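You operate a simulated robot arm through the tools that you are given. There is no shell and no other tool.

You run a simulated robot arm. Do the job below in one go: nothing can be reset, and whatever is moved stays where it is left.

## Task
Open the strainer and lay its lid on the drip tray.
Fine: pump off first, then both pump valves shut, then free the clamp bar; the basket stays in.

Only the result counts: the job must be done as asked and must still hold three seconds after the hand-in. Knocking over, shifting, dropping, spilling or breaking anything else fails it. A push-on lid holds only when it is set on centred and level and pressed home; a screw cap is set on level and turned clockwise until tight.

## Robot
A 7-joint arm with a two-finger parallel gripper, fixed in place. Base frame: the origin is on the floor under the middle of its stand, x ahead of it, y to its left, z up; the work surface is at about z = 0.78. Readings come in m, degrees, newtons and seconds.
It reaches about 1.046 m from its shoulder. Its first joint turns from -166.0 to 166.0 degrees. Payload 1.57 kg.
Tool frame: the origin (TCP) lies between the finger pads and is the grasp point; the fingertips stand 0.03 m ahead of it; z points along the fingers, y is the line along which they close. Largest opening 0.08 m; finger width 0.017, thickness 0.012; the body of the gripper, 0.04 by 0.082 m, starts 0.08 m behind the TCP.
Orientation is told as [roll, pitch, yaw] about the base's x, y, z axes, in that order, counted from this pose: with the fingers straight down and closing along the base's y, the tool's x points along the base's -x, its y along +y and its z along -z.

## Interface
- The arm moves only by the tool send_rows. Its argument "rows" is a list of rows, each a list of 7 numbers: the shift along the tool's x, y, z in m, then the turn, a rotation vector about the tool's x, y, z in degrees, then the opening, from 0 (shut) to 1 (fully open). In form: [[dx, dy, dz, rx, ry, rz, hand], ...]. A call has 1 to 20 rows; each row shifts and turns the commanded pose from where the row before left it, along the tool's axes as they then stand. A row lasts 0.2 s, in which the tool goes at most 0.05 m and 8.6 degrees; a call with a longer step from one row to the next is refused whole, and so is a gripper value outside its range. Where a pose cannot be reached the arm comes as near as it can. A force on the tool above 60 N (or 10 N above the force at the start of the call, whichever is more), or a blocked arm, ends the call early, and 0.2 s more pass. Each finger travels about 0.153 m/s and halts on what it meets, pressing with about 43 N; the grip force reading is that of the motor and also rises with nothing between the fingers. The clock runs only during rows and for 0.2 s after the last one: add rows that do not move to give the fingers time. The reply holds the time, the measured pose of the TCP, the force on the tool along the base axes, the opening and the grip force, in the units named above and with some noise, with the torque about the TCP (base axes, N m) and any sound that the robot's microphone picked up.
- Cameras (640 x 400 px; columns grow to the right, rows downward): "scene" is fixed at [0.2149, 0.6489, 1.5351]; the picture's right is [-0.80, -0.60, 0.00], its down [-0.38, 0.51, -0.78] and it looks along [0.46, -0.62, -0.63] (base axes); focal length 214 px, centre (320, 200). "wrist" rides on the gripper at [0.072, -0.007, -0.122] in the tool frame; the picture's right is [0.09, 1.00, 0.00], its down [-0.84, 0.08, -0.54] and it looks along [-0.54, 0.05, 0.84] (tool axes); focal length 238 px, centre (320, 200). There is no depth. A picture from a camera that has moved, and an enlarged one, comes with that camera's place and axes in the base frame and with its lens. The place of the scene camera against the robot may be out by one fixed shift of up to 0.018 m in any direction.
- grab_frame(camera): a new picture of that camera. It takes no simulated time.
- inspect(camera, box): a new picture of the part [left, top, right, bottom] of that camera's present view, enlarged. It takes no simulated time.
- close_job(): hands the job in; it is judged then, once.

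Places have to be worked out from the pictures, the camera data and where the tool is seen. Open the gripper and draw the arm clear of the work before you hand the job in, unless the task says otherwise.

The tools are called after ">>>" by a JSON object that holds its "op" and its "data". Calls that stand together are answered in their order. send_rows: Moves the arm, as the interface text tells. Its arguments: {"type":"object","properties":{"rows":{"type":"array","items":{"type":"array","items":{"type":"number"}}}},"required":["rows"]} The other tools are called the same way: grab_frame (camera) takes a picture; inspect (camera, box) takes an enlarged picture of a part of a camera's view; close_job () hands the job in.

At the start:

```text
time: 0.0
position: [0.3962, 0.2859, 1.3753]
tcp_rot: [0.0, 0.0, 0.0]
wrist_force: [-0.4, -0.1, 0.1]
torque: [-0.02, 0.01, 0.01]
width: 0.0799
finger_force: 0.0
```

scene: 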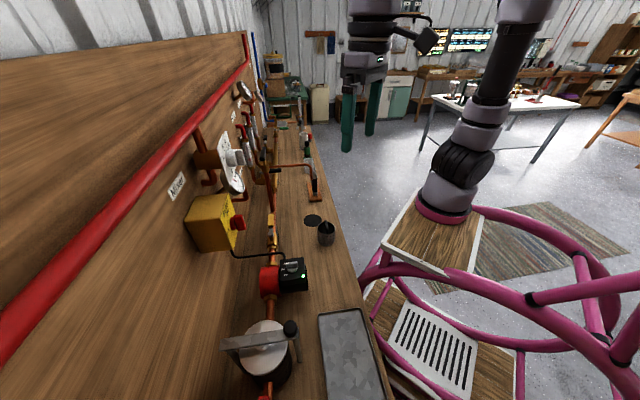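
wrist: 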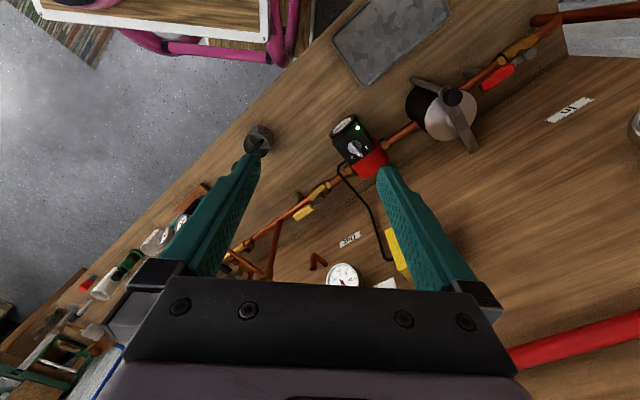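

I'll start by looking closely at the scene: the strainer, the pump, the valves and the tray.

>>> {"op": "inspect", "data": {"camera": "scene", "box": [180, 230, 400, 400]}}

>>> {"op": "inspect", "data": {"camera": "wrist", "box": [320, 0, 640, 200]}}

>>> {"op": "inspect", "data": {"camera": "wrist", "box": [220, 100, 440, 290]}}

>>> {"op": "inspect", "data": {"camera": "scene", "box": [180, 130, 360, 250]}}

```text
2.35 times, centred on (290, 315) of scene
camera zoom: at [0.2149, 0.6489, 1.5351], right [-0.8, -0.6, 0.0], down [-0.38, 0.51, -0.78], along [0.46, -0.62, -0.63], focal length 505 px, centre (391, -71)
```

zoom: 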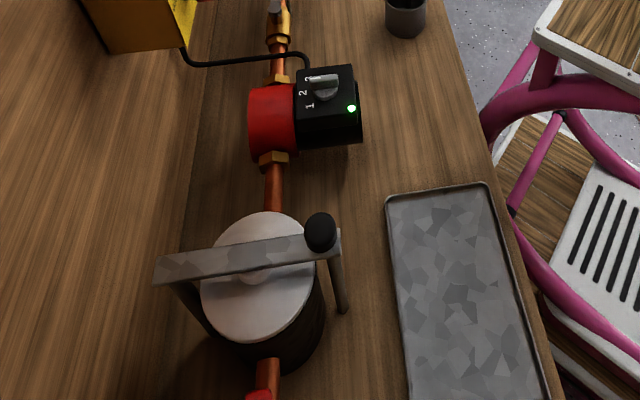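

```text
2.00 times, centred on (480, 100) of wrist
camera zoom: at [0.3256, 0.2805, 1.4971], right [-0.09, 1.0, 0.0], down [0.84, 0.08, 0.54], along [0.54, 0.05, -0.84], focal length 477 px, centre (0, 400)
```

zoom: 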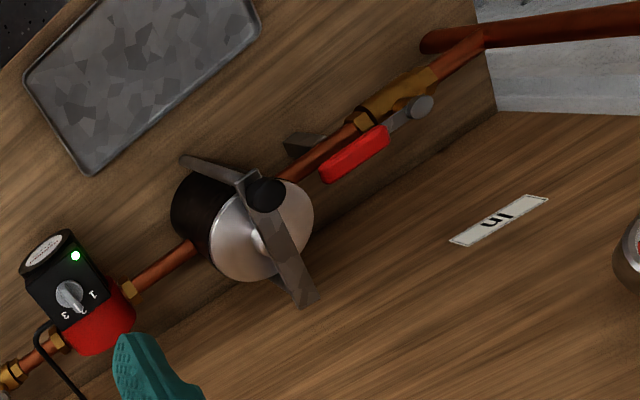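

```text
2.11 times, centred on (330, 195) of wrist
camera zoom: at [0.3256, 0.2805, 1.4971], right [-0.09, 1.0, 0.0], down [0.84, 0.08, 0.54], along [0.54, 0.05, -0.84], focal length 502 px, centre (299, 210)
```

zoom: 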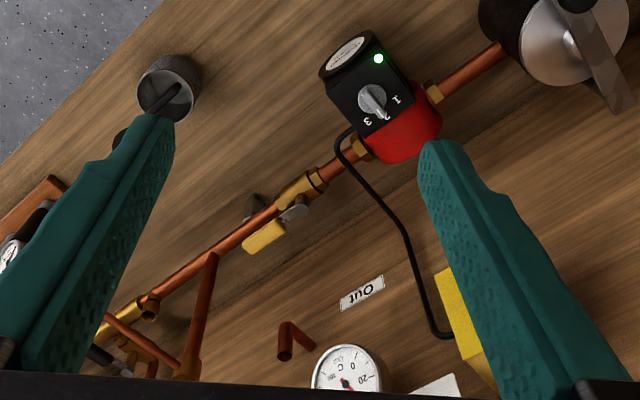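

```text
3.33 times, centred on (270, 190) of scene
camera zoom: at [0.2149, 0.6489, 1.5351], right [-0.8, -0.6, 0.0], down [-0.38, 0.51, -0.78], along [0.46, -0.62, -0.63], focal length 715 px, centre (487, 233)
```

zoom: 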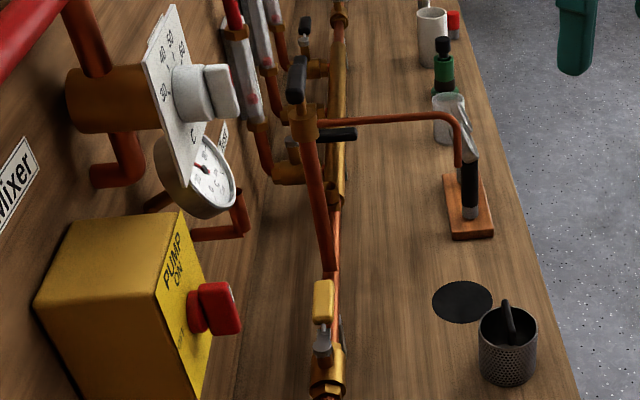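

The bench runs at about 45° with the panel at the far side. The strainer is near [0.43, 0.60, 0.9] and the yellow switch box is on the panel. I'll yaw the tool 45° to face the panel and move for a closer look at the strainer.

>>> {"op": "send_rows", "data": {"rows": [[0, 0, 0, 0, 0, -7.5, 1], [0, 0, 0, 0, 0, -7.5, 1], [0, 0, 0, 0, 0, -7.5, 1], [0, 0, 0, 0, 0, -7.5, 1], [0, 0, 0, 0, 0, -7.5, 1], [0, 0, 0, 0, 0, -7.5, 1], [-0.0078, 0.0248, 0.0244, 0, 0, 0, 1], [-0.0078, 0.0248, 0.0244, 0, 0, 0, 1], [-0.0078, 0.0248, 0.0244, 0, 0, 0, 1], [-0.0078, 0.0248, 0.0244, 0, 0, 0, 1], [-0.0078, 0.0248, 0.0244, 0, 0, 0, 1], [-0.0078, 0.0248, 0.0244, 0, 0, 0, 1], [-0.0078, 0.0248, 0.0244, 0, 0, 0, 1], [-0.0078, 0.0248, 0.0244, 0, 0, 0, 1], [0, 0, 0, 0, 0, 0, 1]]}}

>>> {"op": "grab_frame", "data": {"camera": "wrist"}}

>>> {"op": "grab_frame", "data": {"camera": "scene"}}

```text
time: 3.2
position: [0.2973, 0.4708, 1.1801]
tcp_rot: [0.0, 0.1, 45.0]
wrist_force: [0.2, 0.8, -0.3]
torque: [0.02, -0.01, 0.03]
width: 0.0799
finger_force: 0.0
```

```text
taken
camera wrist: at [0.2531, 0.4161, 1.3018], right [-0.77, 0.64, 0.0], down [0.54, 0.65, 0.54], along [0.35, 0.42, -0.84], focal length 238 px, centre (320, 200)
```

wrist: 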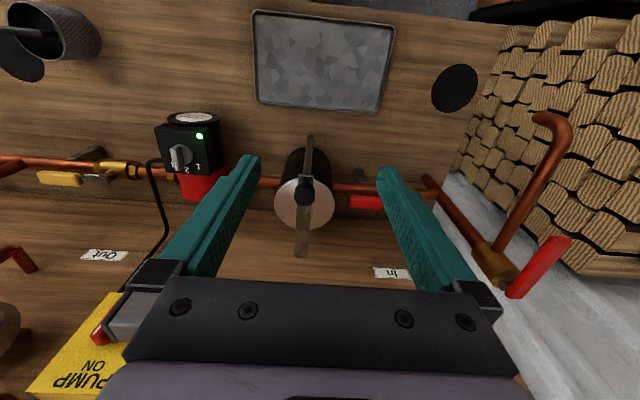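

```text
taken
```

scene: 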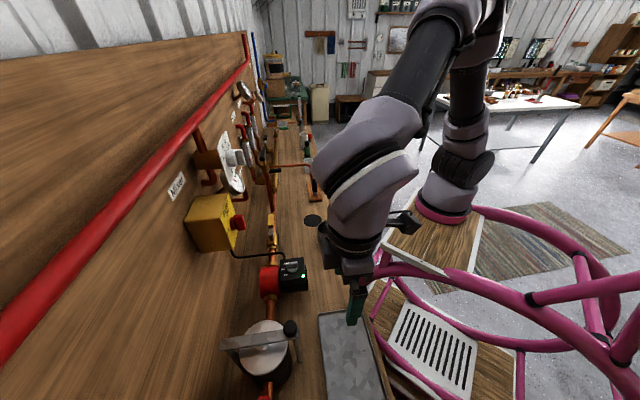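

>>> {"op": "inspect", "data": {"camera": "wrist", "box": [250, 120, 450, 290]}}

>>> {"op": "inspect", "data": {"camera": "wrist", "box": [400, 80, 640, 300]}}

>>> {"op": "inspect", "data": {"camera": "wrist", "box": [0, 80, 240, 300]}}

>>> {"op": "inspect", "data": {"camera": "wrist", "box": [0, 240, 200, 400]}}

```text
2.35 times, centred on (350, 205) of wrist
camera zoom: at [0.2531, 0.4161, 1.3018], right [-0.77, 0.64, 0.0], down [0.54, 0.65, 0.54], along [0.35, 0.42, -0.84], focal length 561 px, centre (249, 188)
```

zoom: 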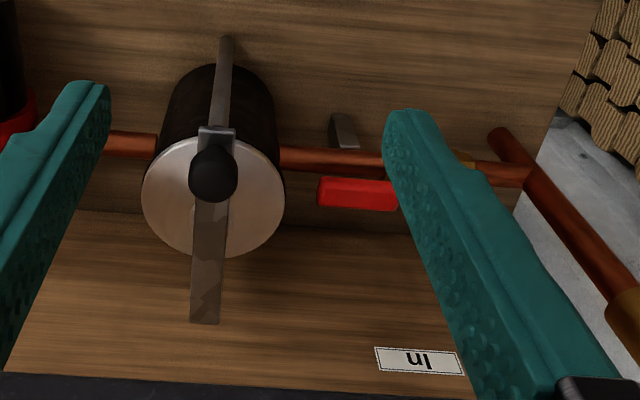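

```text
1.82 times, centred on (520, 190) of wrist
camera zoom: at [0.2531, 0.4161, 1.3018], right [-0.77, 0.64, 0.0], down [0.54, 0.65, 0.54], along [0.35, 0.42, -0.84], focal length 433 px, centre (-44, 218)
```

zoom: 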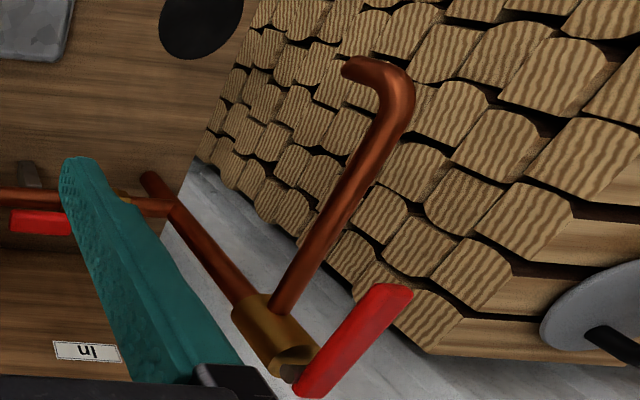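

```text
1.82 times, centred on (120, 190) of wrist
camera zoom: at [0.2531, 0.4161, 1.3018], right [-0.77, 0.64, 0.0], down [0.54, 0.65, 0.54], along [0.35, 0.42, -0.84], focal length 433 px, centre (684, 218)
```

zoom: 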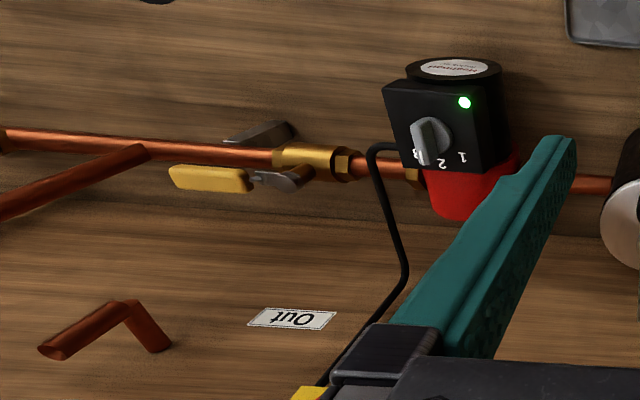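

```text
2.50 times, centred on (100, 320) of wrist
camera zoom: at [0.2531, 0.4161, 1.3018], right [-0.77, 0.64, 0.0], down [0.54, 0.65, 0.54], along [0.35, 0.42, -0.84], focal length 596 px, centre (870, -100)
```

zoom: 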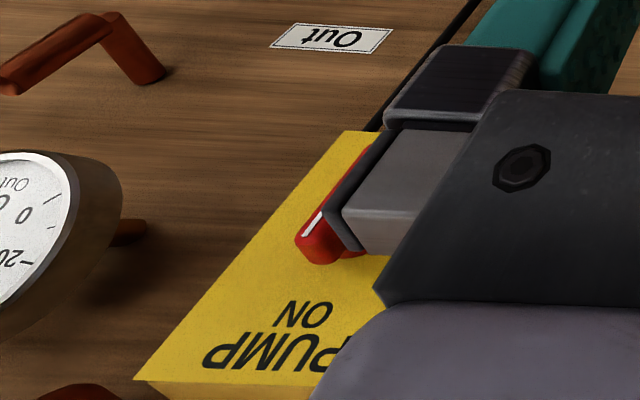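

The switch box knob triangulates to about [0.593, 0.469, 1.165], and In (red) and Out (yellow) are the two pump valves. I'll slide along the bench and tilt the tool up 45° so the wrist camera looks straight at the switch box.

>>> {"op": "send_rows", "data": {"rows": [[0, -0.033, 0, 0, -7.5, 0, 1], [0, -0.033, 0, 0, -7.5, 0, 1], [0, -0.033, 0, 0, -7.5, 0, 1], [0, -0.033, 0, 0, -7.5, 0, 1], [0, -0.033, 0, 0, -7.5, 0, 1], [0, -0.033, 0, 0, -7.5, 0, 1], [0, 0, 0, 0, 0, 0, 1]]}}

>>> {"op": "grab_frame", "data": {"camera": "wrist"}}

>>> {"op": "grab_frame", "data": {"camera": "scene"}}

```text
time: 4.8
position: [0.4396, 0.3294, 1.1809]
tcp_rot: [0.0, -45.0, 44.9]
wrist_force: [0.2, -0.5, -0.9]
torque: [-0.01, -0.02, -0.01]
width: 0.08
finger_force: 0.2
```

```text
taken
camera wrist: at [0.3478, 0.2289, 1.2158], right [-0.75, 0.66, -0.06], down [0.09, 0.2, 0.97], along [0.65, 0.73, -0.21], focal length 238 px, centre (320, 200)
```

wrist: 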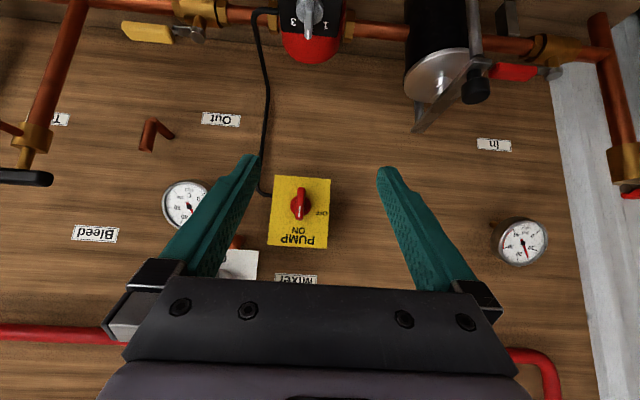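

```text
taken
```

scene: 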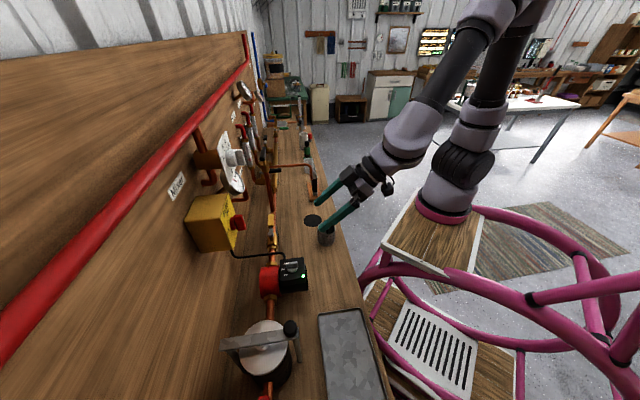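

>>> {"op": "inspect", "data": {"camera": "wrist", "box": [250, 160, 350, 260]}}

>>> {"op": "inspect", "data": {"camera": "wrist", "box": [380, 0, 580, 150]}}

>>> {"op": "inspect", "data": {"camera": "wrist", "box": [100, 0, 340, 130]}}

```text
4.00 times, centred on (300, 210) of wrist
camera zoom: at [0.3478, 0.2289, 1.2158], right [-0.75, 0.66, -0.06], down [0.09, 0.2, 0.97], along [0.65, 0.73, -0.21], focal length 953 px, centre (400, 160)
```

zoom: 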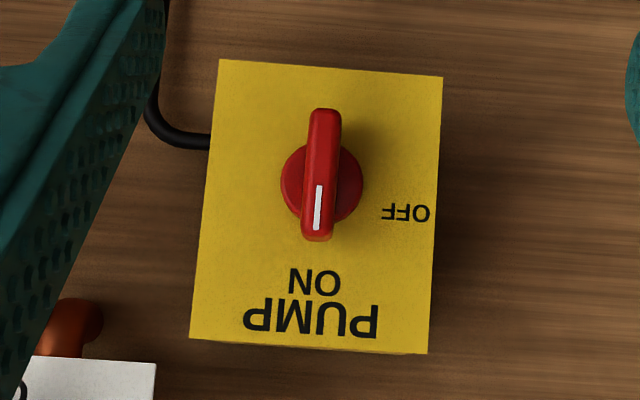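

```text
2.67 times, centred on (480, 75) of wrist
camera zoom: at [0.3478, 0.2289, 1.2158], right [-0.75, 0.66, -0.06], down [0.09, 0.2, 0.97], along [0.65, 0.73, -0.21], focal length 636 px, centre (-107, 533)
```

zoom: 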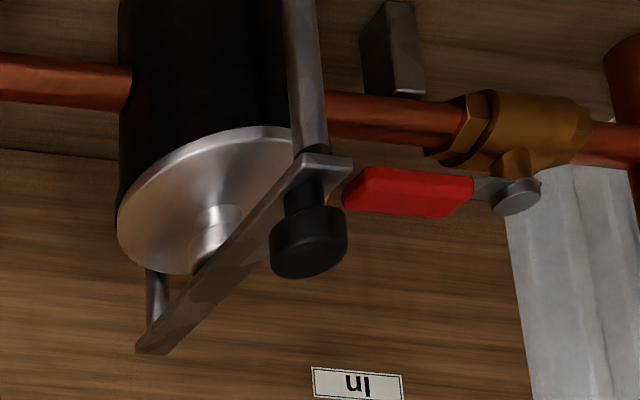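

```text
2.67 times, centred on (220, 65) of wrist
camera zoom: at [0.3478, 0.2289, 1.2158], right [-0.75, 0.66, -0.06], down [0.09, 0.2, 0.97], along [0.65, 0.73, -0.21], focal length 636 px, centre (587, 560)
```

zoom: 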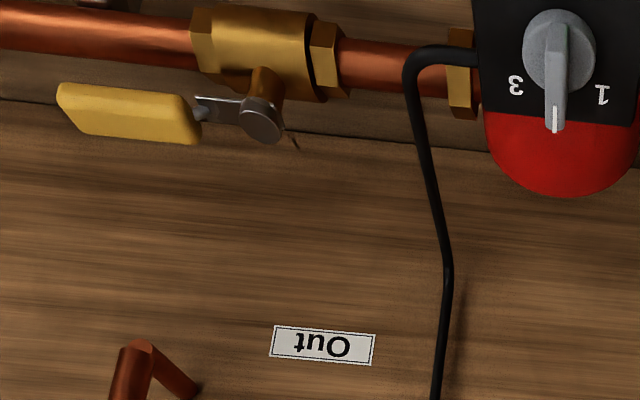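

The red switch bar points straight up at ON and OFF is on its left, so it needs a quarter turn counter-clockwise as seen from the front. I'll level the tool towards the panel, line up in front of the knob at about [0.600, 0.4685, 1.149] and check the alignment.

>>> {"op": "send_rows", "data": {"rows": [[0, 0, 0, 0, -7.5, 0, 1], [0, 0, 0, 0, -7.5, 0, 1], [0, 0, 0, 0, -7.5, 0, 1], [0, 0, 0, 0, -7.5, 0, 1], [0, 0, 0, 0, -7.5, 0, 1], [0, 0, 0, 0, -7.5, 0, 1], [0.008, -0.0038, 0.025, 0, 0, 0, 1], [0.008, -0.0038, 0.025, 0, 0, 0, 1], [0.008, -0.0038, 0.025, 0, 0, 0, 1], [0.008, -0.0038, 0.025, 0, 0, 0, 1], [0, 0, 0, 0, 0, 0, 1]]}}

>>> {"op": "grab_frame", "data": {"camera": "wrist"}}

>>> {"op": "grab_frame", "data": {"camera": "scene"}}

```text
time: 7.2
position: [0.461, 0.4565, 1.176]
tcp_rot: [2.8, -85.2, 41.2]
wrist_force: [0.5, -0.3, 0.3]
torque: [0.04, 0.0, -0.02]
width: 0.0801
finger_force: 0.1
out of reach, approached as far as the arm can: row 3, 4, 5, 6, 7, 8, 9, 10
```

```text
taken
camera wrist: at [0.3742, 0.3635, 1.1156], right [-0.7, 0.71, -0.09], down [-0.39, -0.27, 0.88], along [0.6, 0.65, 0.47], focal length 238 px, centre (320, 200)
```

wrist: 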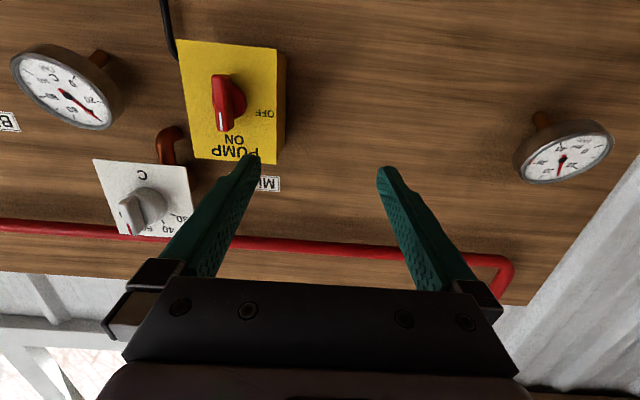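

```text
taken
```

scene: 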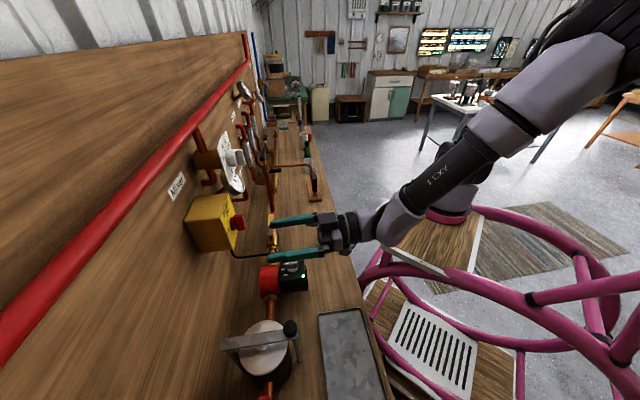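

The arm couldn't hold the fully level pose that close in, so it ended off to the side with about 85° of tilt. I'll send a still row to see whether the commanded pose carries over before correcting.

>>> {"op": "send_rows", "data": {"rows": [[0, 0, 0, 0, 0, 0, 1], [0, 0, 0, 0, 0, 0, 1]]}}

```text
time: 7.8
position: [0.4608, 0.456, 1.1773]
tcp_rot: [2.9, -85.2, 41.2]
wrist_force: [-0.8, 0.1, 0.8]
torque: [0.0, -0.02, -0.01]
width: 0.0802
finger_force: 0.0
```

The commanded pose follows the measured one. The tool is now almost level towards the panel, so I'll slide along the bench towards the knob and down a little to see what stays reachable.

>>> {"op": "send_rows", "data": {"rows": [[0.007, -0.022, 0, 0, 0, 0, 1], [0.007, -0.022, 0, 0, 0, 0, 1], [0.007, -0.022, 0, 0, 0, 0, 1], [0.007, -0.022, 0, 0, 0, 0, 1], [0, 0, 0, 0, 0, 0, 1]]}}

>>> {"op": "grab_frame", "data": {"camera": "wrist"}}

```text
time: 9.0
position: [0.4507, 0.4361, 1.1613]
tcp_rot: [2.1, -85.2, 41.5]
wrist_force: [-0.5, 0.2, -0.4]
torque: [-0.05, 0.0, -0.01]
width: 0.0798
finger_force: 0.0
out of reach, approached as far as the arm can: row 1, 2, 3, 4
```

```text
taken
camera wrist: at [0.3639, 0.3434, 1.1], right [-0.69, 0.71, -0.09], down [-0.39, -0.27, 0.88], along [0.61, 0.64, 0.47], focal length 238 px, centre (320, 200)
```

wrist: 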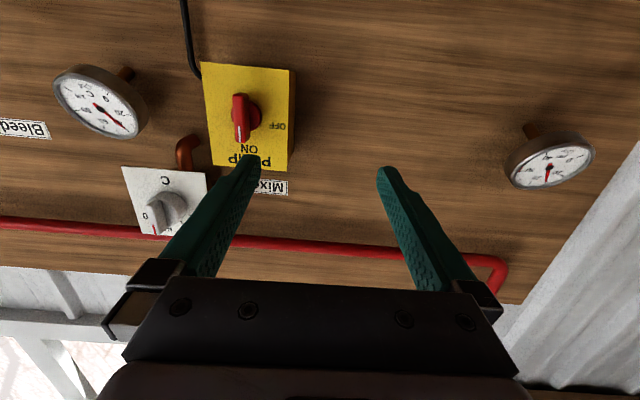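

>>> {"op": "inspect", "data": {"camera": "wrist", "box": [180, 40, 320, 200]}}

```text
2.50 times, centred on (250, 120) of wrist
camera zoom: at [0.3639, 0.3434, 1.1], right [-0.69, 0.71, -0.09], down [-0.39, -0.27, 0.88], along [0.61, 0.64, 0.47], focal length 596 px, centre (495, 400)
```

zoom: 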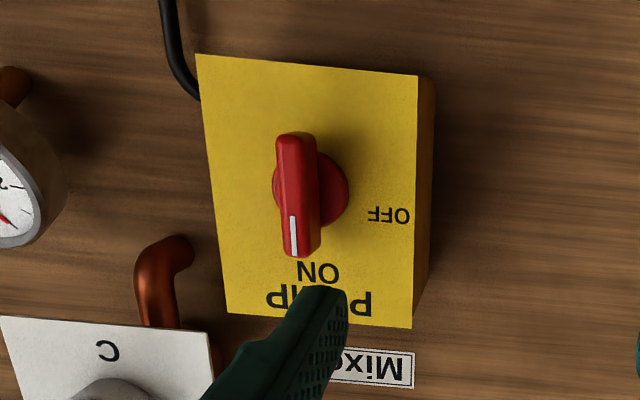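

Level pointing is at the wrist's limit here, so I'll ease the tilt to about 60°, close the fingers into a stick, and go to a stand-off right of the knob's top. The bar measures roughly ±24 mm about s≈0.0925, z≈1.149, with its front at n≈0.741.

>>> {"op": "send_rows", "data": {"rows": [[0, 0, 0, 0, 8, 0, 0.5], [0, 0, 0, 0, 8, 0, 0], [0, 0, 0, 0, 8, 0, 0], [0, -0.03, 0, 0, 0, 0, 0], [0, -0.03, 0, 0, 0, 0, 0], [0, -0.03, 0, 0, 0, 0, 0], [0, -0.02, 0, 0, 0, 0, 0], [0, 0, 0, 0, 0, 0, 0]]}}

>>> {"op": "grab_frame", "data": {"camera": "wrist"}}

```text
time: 10.8
position: [0.5256, 0.3568, 1.1613]
tcp_rot: [0.6, -61.3, 44.1]
wrist_force: [0.5, 0.1, 0.2]
torque: [-0.01, 0.01, 0.01]
width: 0.0
finger_force: 21.0
```

```text
taken
camera wrist: at [0.4309, 0.2538, 1.1556], right [-0.73, 0.68, -0.08], down [-0.1, 0.0, 0.99], along [0.67, 0.74, 0.07], focal length 238 px, centre (320, 200)
```

wrist: 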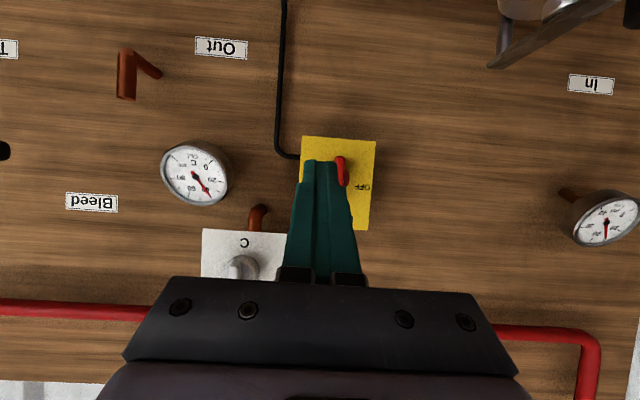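

>>> {"op": "send_rows", "data": {"rows": [[-0.0175, 0, 0.0155, 0, 0, 0, 0], [-0.0175, 0, 0.0155, 0, 0, 0, 0], [-0.0175, 0, 0.0155, 0, 0, 0, 0], [0, 0, 0, 0, -5, 0, 0], [0, 0, 0, 0, 0, 0, 0]]}}

>>> {"op": "inspect", "data": {"camera": "wrist", "box": [220, 80, 420, 280]}}

>>> {"op": "inspect", "data": {"camera": "scene", "box": [180, 170, 300, 270]}}

```text
time: 12.0
position: [0.5745, 0.4053, 1.1847]
tcp_rot: [0.8, -66.3, 43.9]
wrist_force: [-0.7, 0.1, 0.2]
torque: [0.01, 0.0, 0.0]
width: 0.0
finger_force: 21.2
```

```text
2.00 times, centred on (320, 180) of wrist
camera zoom: at [0.4799, 0.3023, 1.1682], right [-0.73, 0.68, -0.08], down [-0.16, -0.06, 0.98], along [0.67, 0.73, 0.16], focal length 477 px, centre (320, 240)
```

zoom: 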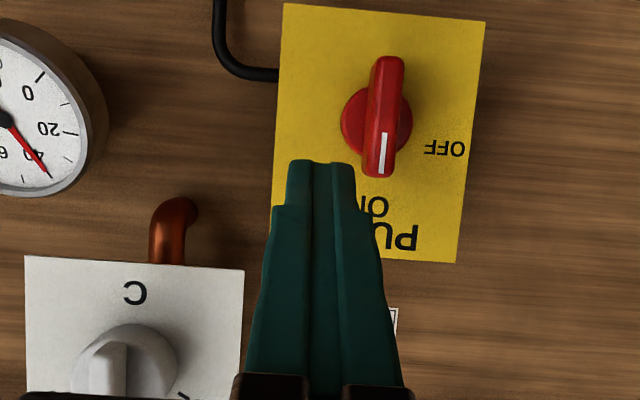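

```text
4.00 times, centred on (240, 220) of scene
camera zoom: at [0.2149, 0.6489, 1.5351], right [-0.8, -0.6, 0.0], down [-0.38, 0.51, -0.78], along [0.46, -0.62, -0.63], focal length 858 px, centre (640, 120)
```

zoom: 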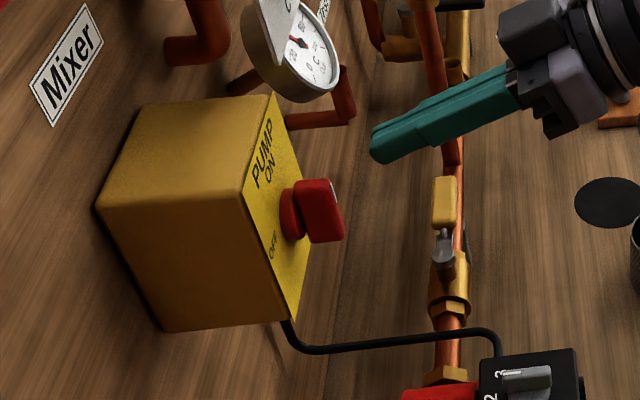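

The 66° tilt holds here. Better triangulation gives a bar front at n≈0.741, box face at n≈0.772, and knob centre at s≈0.096, z≈1.149. I'll insert the closed fingertips just right of the bar's upper half and check before pushing.

>>> {"op": "send_rows", "data": {"rows": [[-0.0037, 0, 0.0115, 0, 0, 0, 0], [-0.0037, 0, 0.0115, 0, 0, 0, 0], [-0.0037, 0, 0.0115, 0, 0, 0, 0], [0, 0, 0, 0, 0, 0, 0]]}}

>>> {"op": "inspect", "data": {"camera": "wrist", "box": [240, 100, 400, 240]}}

>>> {"op": "inspect", "data": {"camera": "scene", "box": [190, 180, 290, 260]}}

```text
time: 13.0
position: [0.6008, 0.4309, 1.1803]
tcp_rot: [0.6, -66.3, 43.9]
wrist_force: [-0.2, -0.1, 0.4]
torque: [0.04, 0.01, 0.02]
width: 0.0001
finger_force: 20.8
```

```text
2.86 times, centred on (320, 170) of wrist
camera zoom: at [0.506, 0.3283, 1.1633], right [-0.73, 0.68, -0.08], down [-0.16, -0.06, 0.98], along [0.67, 0.73, 0.16], focal length 681 px, centre (320, 286)
```

zoom: 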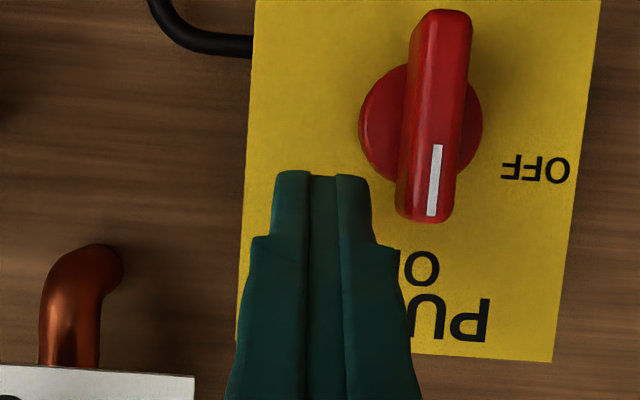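

```text
5.00 times, centred on (240, 220) of scene
camera zoom: at [0.2149, 0.6489, 1.5351], right [-0.8, -0.6, 0.0], down [-0.38, 0.51, -0.78], along [0.46, -0.62, -0.63], focal length 1072 px, centre (720, 100)
```

zoom: 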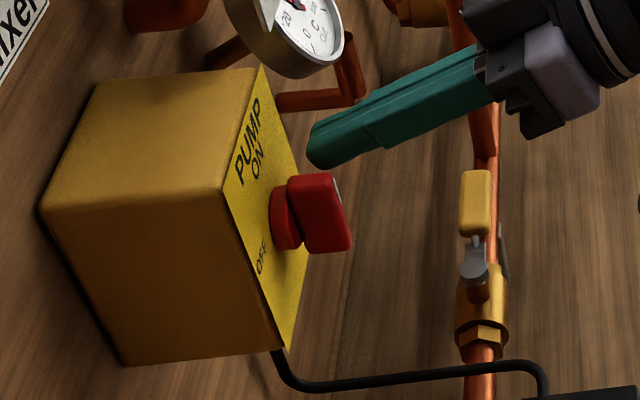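

The tip sits about 6 mm to the right of the bar, overlapping its upper 12 mm as planned. I'll now push the top of the bar left and over in an arc towards OFF.

>>> {"op": "send_rows", "data": {"rows": [[0, 0.006, 0, 0, 0, 0, 0], [-0.0015, 0.0051, -0.0006, 0, 0, 0, 0], [0.0005, 0.0053, 0.0002, 0, 0, 0, 0], [0.0023, 0.0047, 0.001, 0, 0, 0, 0], [0.0019, 0.0049, 0.0008, 0, 0, 0, 0], [0.0018, 0.004, 0.0008, 0, 0, 0, 0], [0, 0, 0, 0, 0, 0, 0]]}}

>>> {"op": "inspect", "data": {"camera": "wrist", "box": [240, 100, 400, 240]}}

>>> {"op": "inspect", "data": {"camera": "scene", "box": [190, 180, 310, 280]}}

```text
time: 14.6
position: [0.5792, 0.4516, 1.1757]
tcp_rot: [0.7, -66.2, 43.9]
wrist_force: [-0.8, 0.7, 0.8]
torque: [0.03, 0.02, -0.01]
width: 0.0001
finger_force: 21.6
```

```text
2.86 times, centred on (320, 170) of wrist
camera zoom: at [0.4839, 0.3482, 1.1582], right [-0.73, 0.68, -0.08], down [-0.16, -0.06, 0.98], along [0.67, 0.73, 0.16], focal length 681 px, centre (320, 286)
```

zoom: 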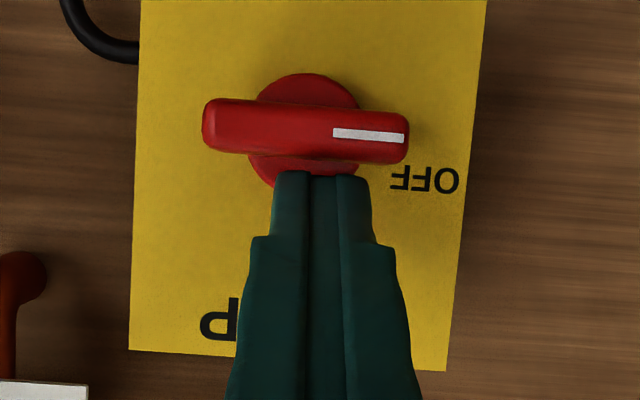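

```text
4.00 times, centred on (250, 230) of scene
camera zoom: at [0.2149, 0.6489, 1.5351], right [-0.8, -0.6, 0.0], down [-0.38, 0.51, -0.78], along [0.46, -0.62, -0.63], focal length 858 px, centre (600, 80)
```

zoom: 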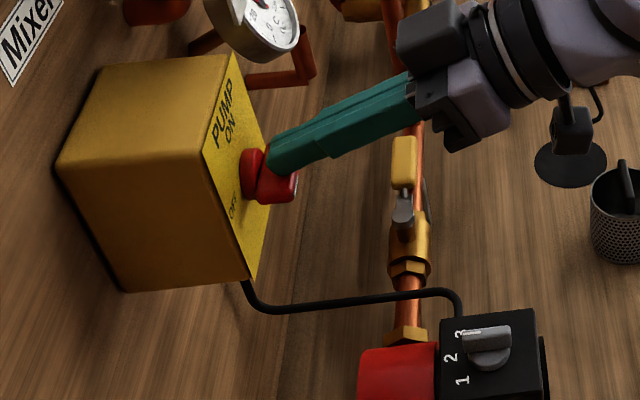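

The switch snapped round to OFF. I'll back straight out, then check that the pump light is dark.

>>> {"op": "send_rows", "data": {"rows": [[0, 0, -0.02, 0, 0, 0, 0], [0, 0, -0.03, 0, 0, 0, 0], [0, 0, -0.03, 0, 0, 0, 0], [0, 0, -0.03, 0, 0, 0, 0], [0, 0, 0, 0, 0, 0, 0]]}}

>>> {"op": "grab_frame", "data": {"camera": "wrist"}}

>>> {"op": "inspect", "data": {"camera": "scene", "box": [180, 180, 340, 300]}}

```text
time: 15.8
position: [0.5088, 0.3801, 1.2195]
tcp_rot: [0.7, -66.1, 44.0]
wrist_force: [-0.5, 0.2, -0.1]
torque: [-0.03, 0.03, 0.0]
width: 0.0001
finger_force: 21.6
```

```text
taken
camera wrist: at [0.4132, 0.2771, 1.2026], right [-0.73, 0.68, -0.08], down [-0.16, -0.06, 0.98], along [0.67, 0.73, 0.16], focal length 238 px, centre (320, 200)
```

wrist: 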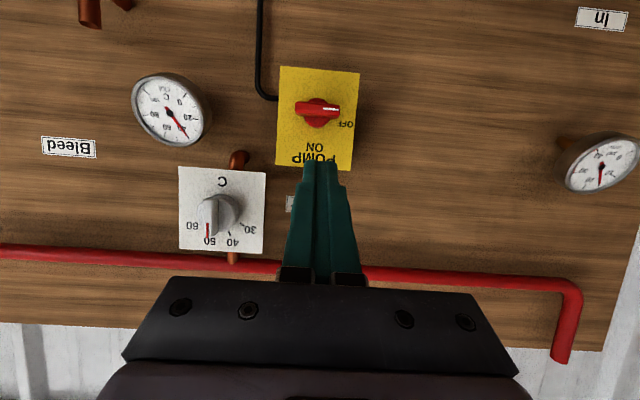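

```text
3.33 times, centred on (260, 240) of scene
camera zoom: at [0.2149, 0.6489, 1.5351], right [-0.8, -0.6, 0.0], down [-0.38, 0.51, -0.78], along [0.46, -0.62, -0.63], focal length 715 px, centre (520, 67)
```

zoom: 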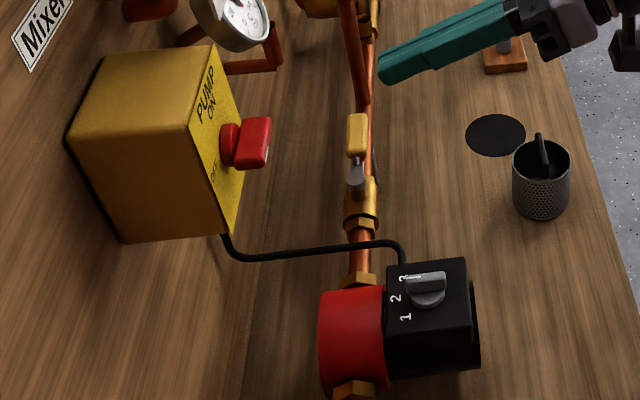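

The pump light is out, so the pump is off. Next I'll point the tool down again and move along to look at the yellow Out valve.

>>> {"op": "send_rows", "data": {"rows": [[0, -0.0225, 0, 0, 8.25, 0, 0.3], [0, -0.0225, 0, 0, 8.25, 0, 0.6], [0, -0.0225, 0, 0, 8.25, 0, 1], [0, -0.0225, 0, 0, 8.25, 0, 1], [0, -0.0225, 0, 0, 8.25, 0, 1], [0, -0.0225, 0, 0, 8.25, 0, 1], [0, -0.0225, 0, 0, 8.25, 0, 1], [0, -0.0225, 0, 0, 8.25, 0, 1], [0.022, 0, 0.03, 0, 0, 0, 1], [0.022, 0, 0.03, 0, 0, 0, 1], [0.022, 0, 0.03, 0, 0, 0, 1], [0.022, 0, 0.03, 0, 0, 0, 1], [0, 0, 0, 0, 0, 0, 1]]}}

>>> {"op": "grab_frame", "data": {"camera": "wrist"}}

```text
time: 18.6
position: [0.572, 0.1904, 1.0984]
tcp_rot: [0.2, -0.3, 44.6]
wrist_force: [-0.3, -0.2, 0.7]
torque: [-0.02, 0.02, 0.01]
width: 0.0801
finger_force: 0.0
```

```text
taken
camera wrist: at [0.5252, 0.1352, 1.2194], right [-0.77, 0.64, 0.0], down [0.54, 0.64, 0.55], along [0.35, 0.42, -0.84], focal length 238 px, centre (320, 200)
```

wrist: 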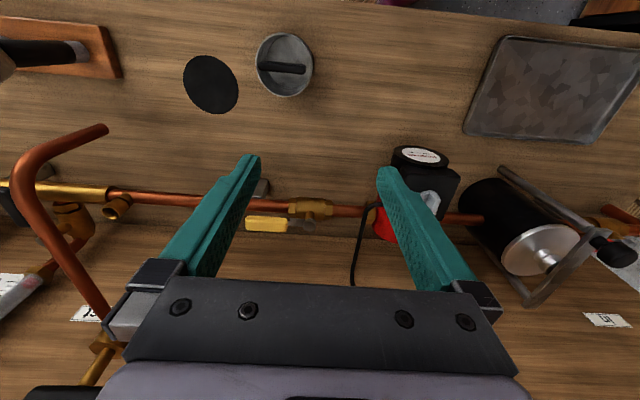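

>>> {"op": "inspect", "data": {"camera": "wrist", "box": [220, 160, 380, 260]}}

>>> {"op": "inspect", "data": {"camera": "wrist", "box": [440, 130, 640, 330]}}

>>> {"op": "inspect", "data": {"camera": "scene", "box": [230, 190, 310, 270]}}

```text
4.00 times, centred on (300, 210) of wrist
camera zoom: at [0.5252, 0.1352, 1.2194], right [-0.77, 0.64, 0.0], down [0.54, 0.64, 0.55], along [0.35, 0.42, -0.84], focal length 953 px, centre (400, 160)
```

zoom: 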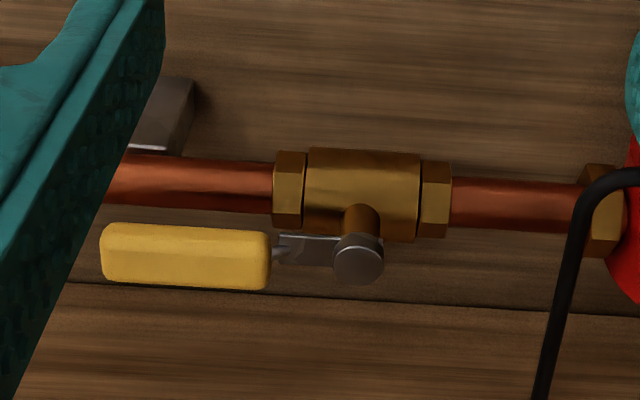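

```text
2.00 times, centred on (540, 230) of wrist
camera zoom: at [0.5252, 0.1352, 1.2194], right [-0.77, 0.64, 0.0], down [0.54, 0.64, 0.55], along [0.35, 0.42, -0.84], focal length 477 px, centre (-120, 140)
```

zoom: 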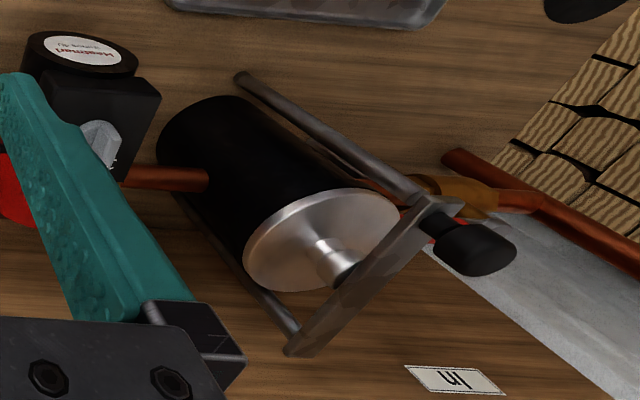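

```text
5.00 times, centred on (270, 230) of scene
camera zoom: at [0.2149, 0.6489, 1.5351], right [-0.8, -0.6, 0.0], down [-0.38, 0.51, -0.78], along [0.46, -0.62, -0.63], focal length 1072 px, centre (570, 50)
```

zoom: 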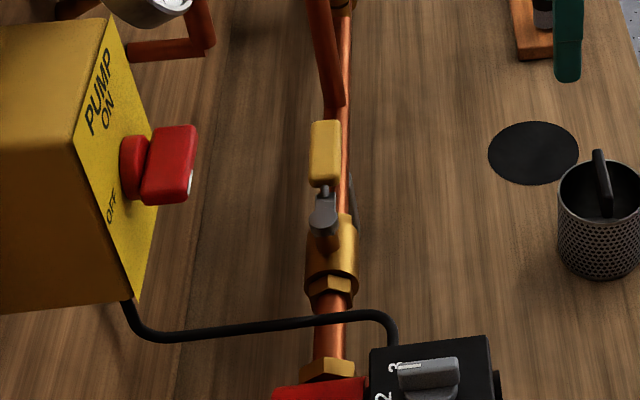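

Both levers lie along the pipe, so they're open. The Out lever pivots near s≈0.271, n≈0.721, z≈0.907 with its yellow handle running to s≈0.376. I'll close the fingers, tilt 25°, and move to just above and behind the handle so I can hook it towards me, keeping clear of the tap spout.

>>> {"op": "send_rows", "data": {"rows": [[0, 0, 0, 0, -8.2, 0, 0.4], [0, 0, 0, 0, -8.2, 0, 0], [0, 0, 0, 0, -8.2, 0, 0], [-0.0236, -0.012, 0.0308, 0, 0, 0, 0], [-0.0236, -0.012, 0.0308, 0, 0, 0, 0], [-0.0236, -0.012, 0.0308, 0, 0, 0, 0], [-0.0236, -0.012, 0.0308, 0, 0, 0, 0], [-0.0236, -0.012, 0.0308, 0, 0, 0, 0], [0, 0, 0, 0, 0, 0, 0]]}}

>>> {"op": "grab_frame", "data": {"camera": "wrist"}}

>>> {"op": "inspect", "data": {"camera": "scene", "box": [210, 120, 350, 270]}}

```text
time: 20.6
position: [0.7357, 0.2674, 1.0065]
tcp_rot: [0.3, -24.9, 44.5]
wrist_force: [-0.3, -0.1, -0.4]
torque: [-0.02, 0.01, -0.01]
width: 0.0
finger_force: 21.0
```

```text
taken
camera wrist: at [0.6595, 0.1818, 1.0866], right [-0.76, 0.65, -0.03], down [0.33, 0.43, 0.84], along [0.56, 0.63, -0.54], focal length 238 px, centre (320, 200)
```

wrist: 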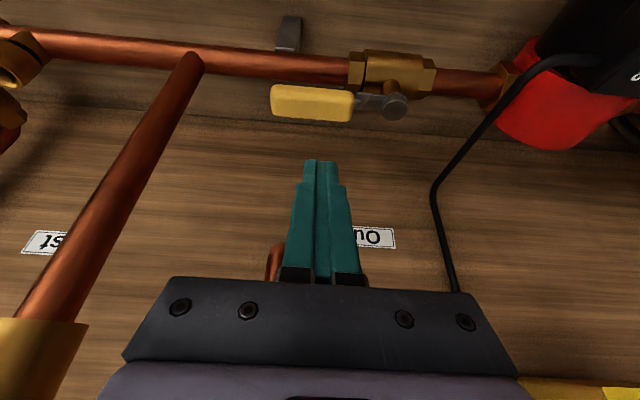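

```text
2.67 times, centred on (280, 195) of scene
camera zoom: at [0.2149, 0.6489, 1.5351], right [-0.8, -0.6, 0.0], down [-0.38, 0.51, -0.78], along [0.46, -0.62, -0.63], focal length 572 px, centre (427, 213)
```

zoom: 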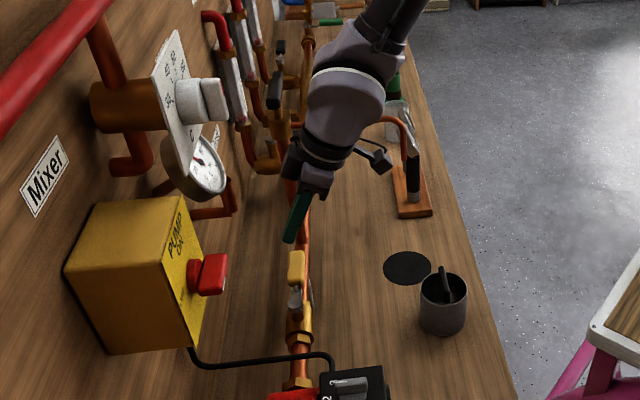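

The handle is where I expected and the approach line clears it by about 1 cm. I'll slide down along the finger direction to the panel side of the handle.

>>> {"op": "send_rows", "data": {"rows": [[-0.0002, 0, 0.0206, 0, 0, 0, 0], [-0.0002, 0, 0.0206, 0, 0, 0, 0], [-0.0002, 0, 0.0206, 0, 0, 0, 0], [-0.0002, 0, 0.0206, 0, 0, 0, 0], [0, 0, 0, 0, 0, 0, 0]]}}

>>> {"op": "inspect", "data": {"camera": "wrist", "box": [220, 60, 420, 220]}}

>>> {"op": "inspect", "data": {"camera": "scene", "box": [230, 160, 330, 260]}}

```text
time: 21.8
position: [0.7615, 0.2948, 0.9359]
tcp_rot: [0.3, -24.8, 44.4]
wrist_force: [-0.7, -0.3, -0.3]
torque: [0.01, -0.02, -0.02]
width: 0.0
finger_force: 21.6
```

```text
2.50 times, centred on (320, 140) of wrist
camera zoom: at [0.6845, 0.2087, 1.0146], right [-0.76, 0.65, -0.03], down [0.33, 0.43, 0.84], along [0.56, 0.63, -0.54], focal length 596 px, centre (320, 350)
```

zoom: 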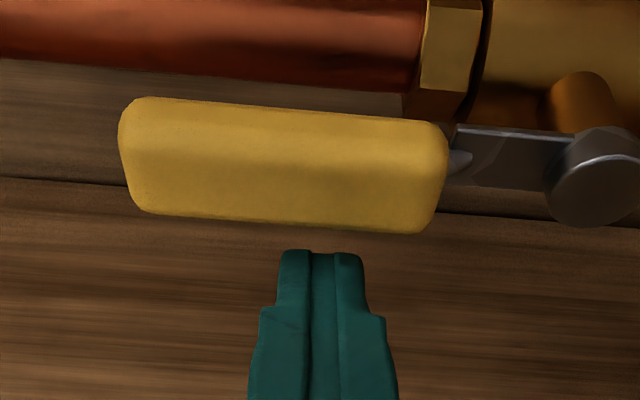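

```text
4.00 times, centred on (280, 210) of scene
camera zoom: at [0.2149, 0.6489, 1.5351], right [-0.8, -0.6, 0.0], down [-0.38, 0.51, -0.78], along [0.46, -0.62, -0.63], focal length 858 px, centre (480, 160)
```

zoom: 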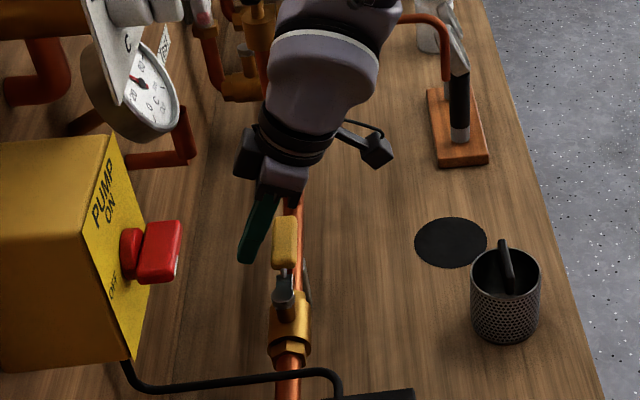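

The fingertips are behind the handle at the right height. I'll pull the lever towards the robot along its arc, a quarter turn clockwise seen from above.

>>> {"op": "send_rows", "data": {"rows": [[0.0109, 0, -0.0051, 0, 0, 0, 0], [0.0113, 0.001, -0.0053, 0, 0, 0, 0], [0.0113, 0.001, -0.0053, 0, 0, 0, 0], [0.0095, 0.006, -0.0044, 0, 0, 0, 0], [0.0095, 0.0075, -0.0044, 0, 0, 0, 0], [0, 0, 0, 0, 0, 0, 0]]}}

>>> {"op": "grab_frame", "data": {"camera": "wrist"}}

>>> {"op": "inspect", "data": {"camera": "scene", "box": [230, 160, 330, 260]}}

```text
time: 23.2
position: [0.7073, 0.2649, 0.934]
tcp_rot: [0.2, -24.8, 44.5]
wrist_force: [0.8, -1.3, -0.2]
torque: [0.0, -0.01, 0.0]
width: 0.0001
finger_force: 21.2
```

```text
taken
camera wrist: at [0.6312, 0.1786, 1.0138], right [-0.76, 0.65, -0.03], down [0.33, 0.43, 0.84], along [0.56, 0.63, -0.54], focal length 238 px, centre (320, 200)
```

wrist: 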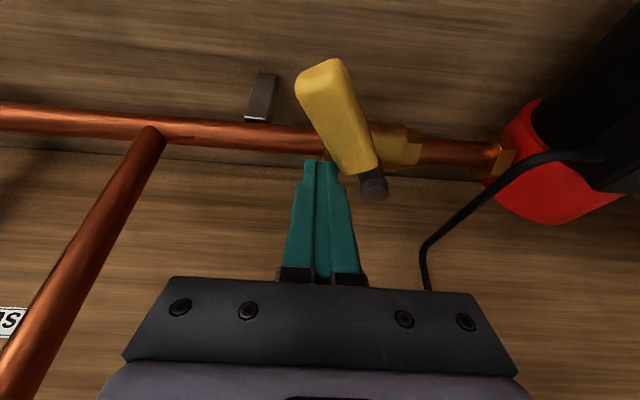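

```text
4.00 times, centred on (280, 210) of scene
camera zoom: at [0.2149, 0.6489, 1.5351], right [-0.8, -0.6, 0.0], down [-0.38, 0.51, -0.78], along [0.46, -0.62, -0.63], focal length 858 px, centre (480, 160)
```

zoom: 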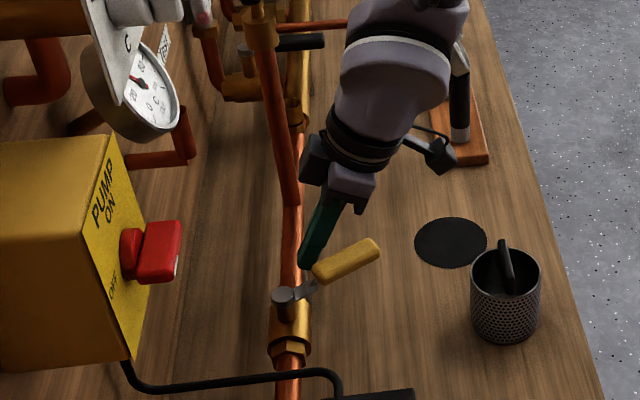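

The lever swings freely and is about two-thirds round. I'll continue sideways to bring it square to the pipe.

>>> {"op": "send_rows", "data": {"rows": [[0.0091, 0.009, -0.0042, 0, 0, 0, 0], [0.0072, 0.009, -0.0034, 0, 0, 0, 0], [0.0018, 0.005, -0.0008, 0, 0, 0, 0], [0, 0.003, 0, 0, 0, 0, 0], [0, 0, 0, 0, 0, 0, 0]]}}

>>> {"op": "grab_frame", "data": {"camera": "wrist"}}

>>> {"op": "inspect", "data": {"camera": "scene", "box": [230, 160, 330, 260]}}

```text
time: 24.4
position: [0.6797, 0.2667, 0.9341]
tcp_rot: [0.2, -25.1, 44.2]
wrist_force: [30.2, -16.8, 4.1]
torque: [-0.31, -0.69, -0.32]
width: 0.0003
finger_force: 21.1
```

```text
taken
camera wrist: at [0.6022, 0.1812, 1.0133], right [-0.76, 0.65, -0.04], down [0.33, 0.42, 0.84], along [0.57, 0.63, -0.53], focal length 238 px, centre (320, 200)
```

wrist: 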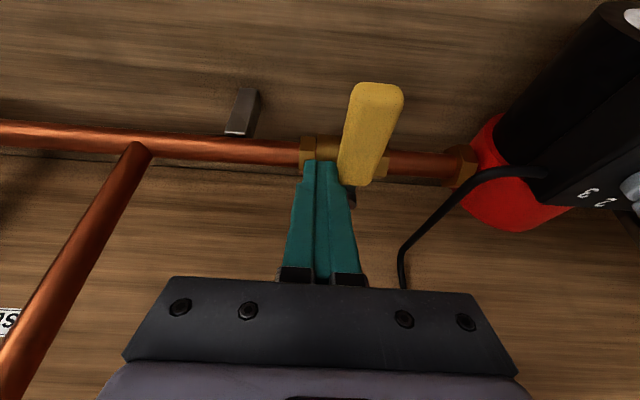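

```text
4.00 times, centred on (280, 210) of scene
camera zoom: at [0.2149, 0.6489, 1.5351], right [-0.8, -0.6, 0.0], down [-0.38, 0.51, -0.78], along [0.46, -0.62, -0.63], focal length 858 px, centre (480, 160)
```

zoom: 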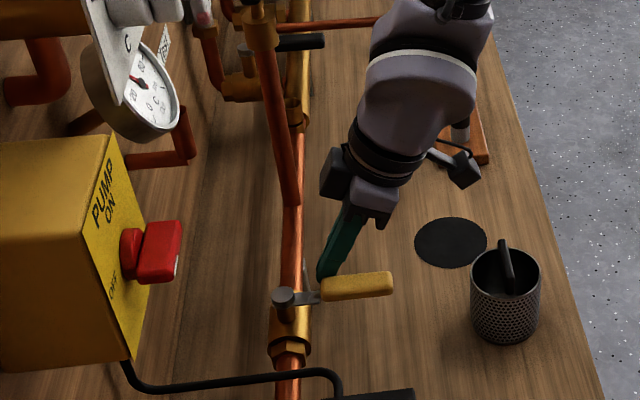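

The Out lever is square to the pipe and hard on its stop, with about 34 N of side force. I'll back off, rise, and travel along the bench above everything to the In valve.

>>> {"op": "send_rows", "data": {"rows": [[0, -0.012, 0, 0, 0, 0, 0], [-0.0017, 0, -0.0367, 0, 0, 0, 0], [-0.0017, 0, -0.0367, 0, 0, 0, 0], [-0.0017, 0, -0.0367, 0, 0, 0, 0], [-0.0017, 0, -0.0367, 0, 0, 0, 0], [-0.0017, 0, -0.0367, 0, 0, 0, 0], [0, 0.047, 0, 0, 0, 0, 0], [0, 0.047, 0, 0, 0, 0, 0], [0, 0.047, 0, 0, 0, 0, 0], [0, 0.047, 0, 0, 0, 0, 0], [0, 0.047, 0, 0, 0, 0, 0], [0, 0.047, 0, 0, 0, 0, 0], [0, 0.047, 0, 0, 0, 0, 0], [0, 0.047, 0, 0, 0, 0, 0], [0, 0.047, 0, 0, 0, 0, 0], [0, 0.047, 0, 0, 0, 0, 0], [0, 0.047, 0, 0, 0, 0, 0], [0, 0.045, 0, 0, 0, 0, 0], [0, 0, 0, 0, 0, 0, 0]]}}

>>> {"op": "grab_frame", "data": {"camera": "wrist"}}

>>> {"op": "grab_frame", "data": {"camera": "scene"}}

```text
time: 28.4
position: [0.2421, 0.6127, 1.1076]
tcp_rot: [0.4, -24.9, 44.5]
wrist_force: [-0.3, 0.0, 0.2]
torque: [-0.01, 0.0, -0.01]
width: 0.0001
finger_force: 21.1
```

```text
taken
camera wrist: at [0.1648, 0.5272, 1.1876], right [-0.76, 0.65, -0.03], down [0.33, 0.43, 0.84], along [0.56, 0.63, -0.54], focal length 238 px, centre (320, 200)
```

wrist: 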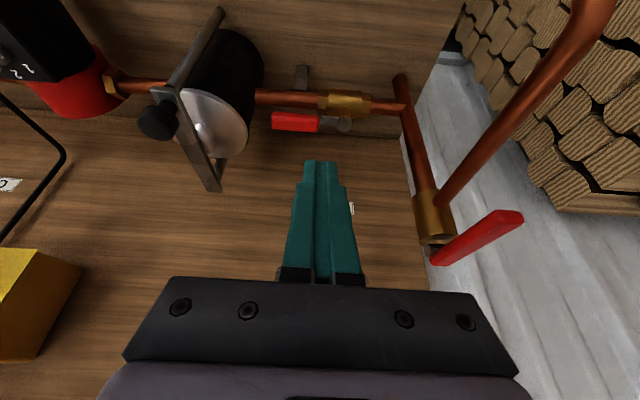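

```text
taken
```

scene: 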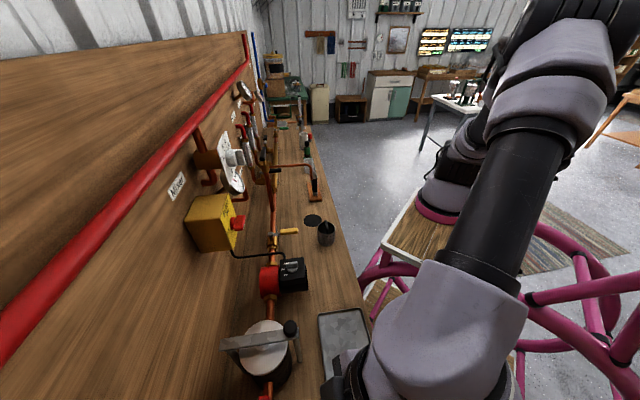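

>>> {"op": "inspect", "data": {"camera": "wrist", "box": [120, 0, 400, 200]}}

>>> {"op": "inspect", "data": {"camera": "wrist", "box": [240, 60, 380, 150]}}

```text
2.00 times, centred on (260, 100) of wrist
camera zoom: at [0.1648, 0.5272, 1.1876], right [-0.76, 0.65, -0.03], down [0.33, 0.43, 0.84], along [0.56, 0.63, -0.54], focal length 477 px, centre (440, 400)
```

zoom: 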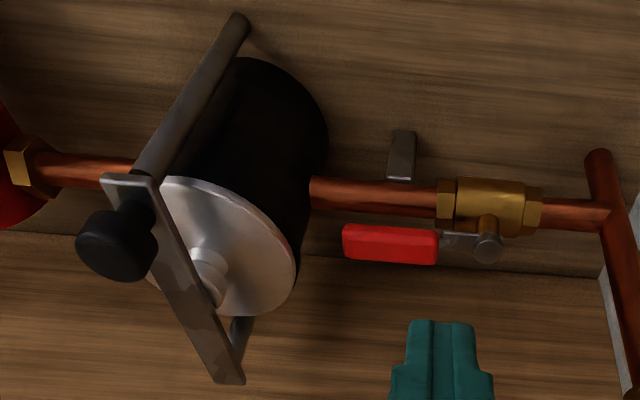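

```text
4.44 times, centred on (310, 105) of wrist
camera zoom: at [0.1648, 0.5272, 1.1876], right [-0.76, 0.65, -0.03], down [0.33, 0.43, 0.84], along [0.56, 0.63, -0.54], focal length 1059 px, centre (364, 622)
```

zoom: 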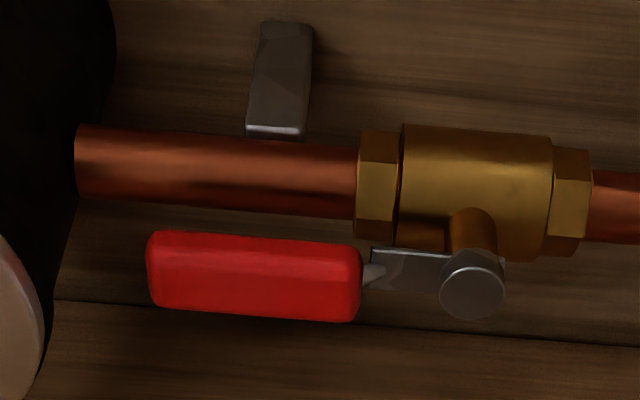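

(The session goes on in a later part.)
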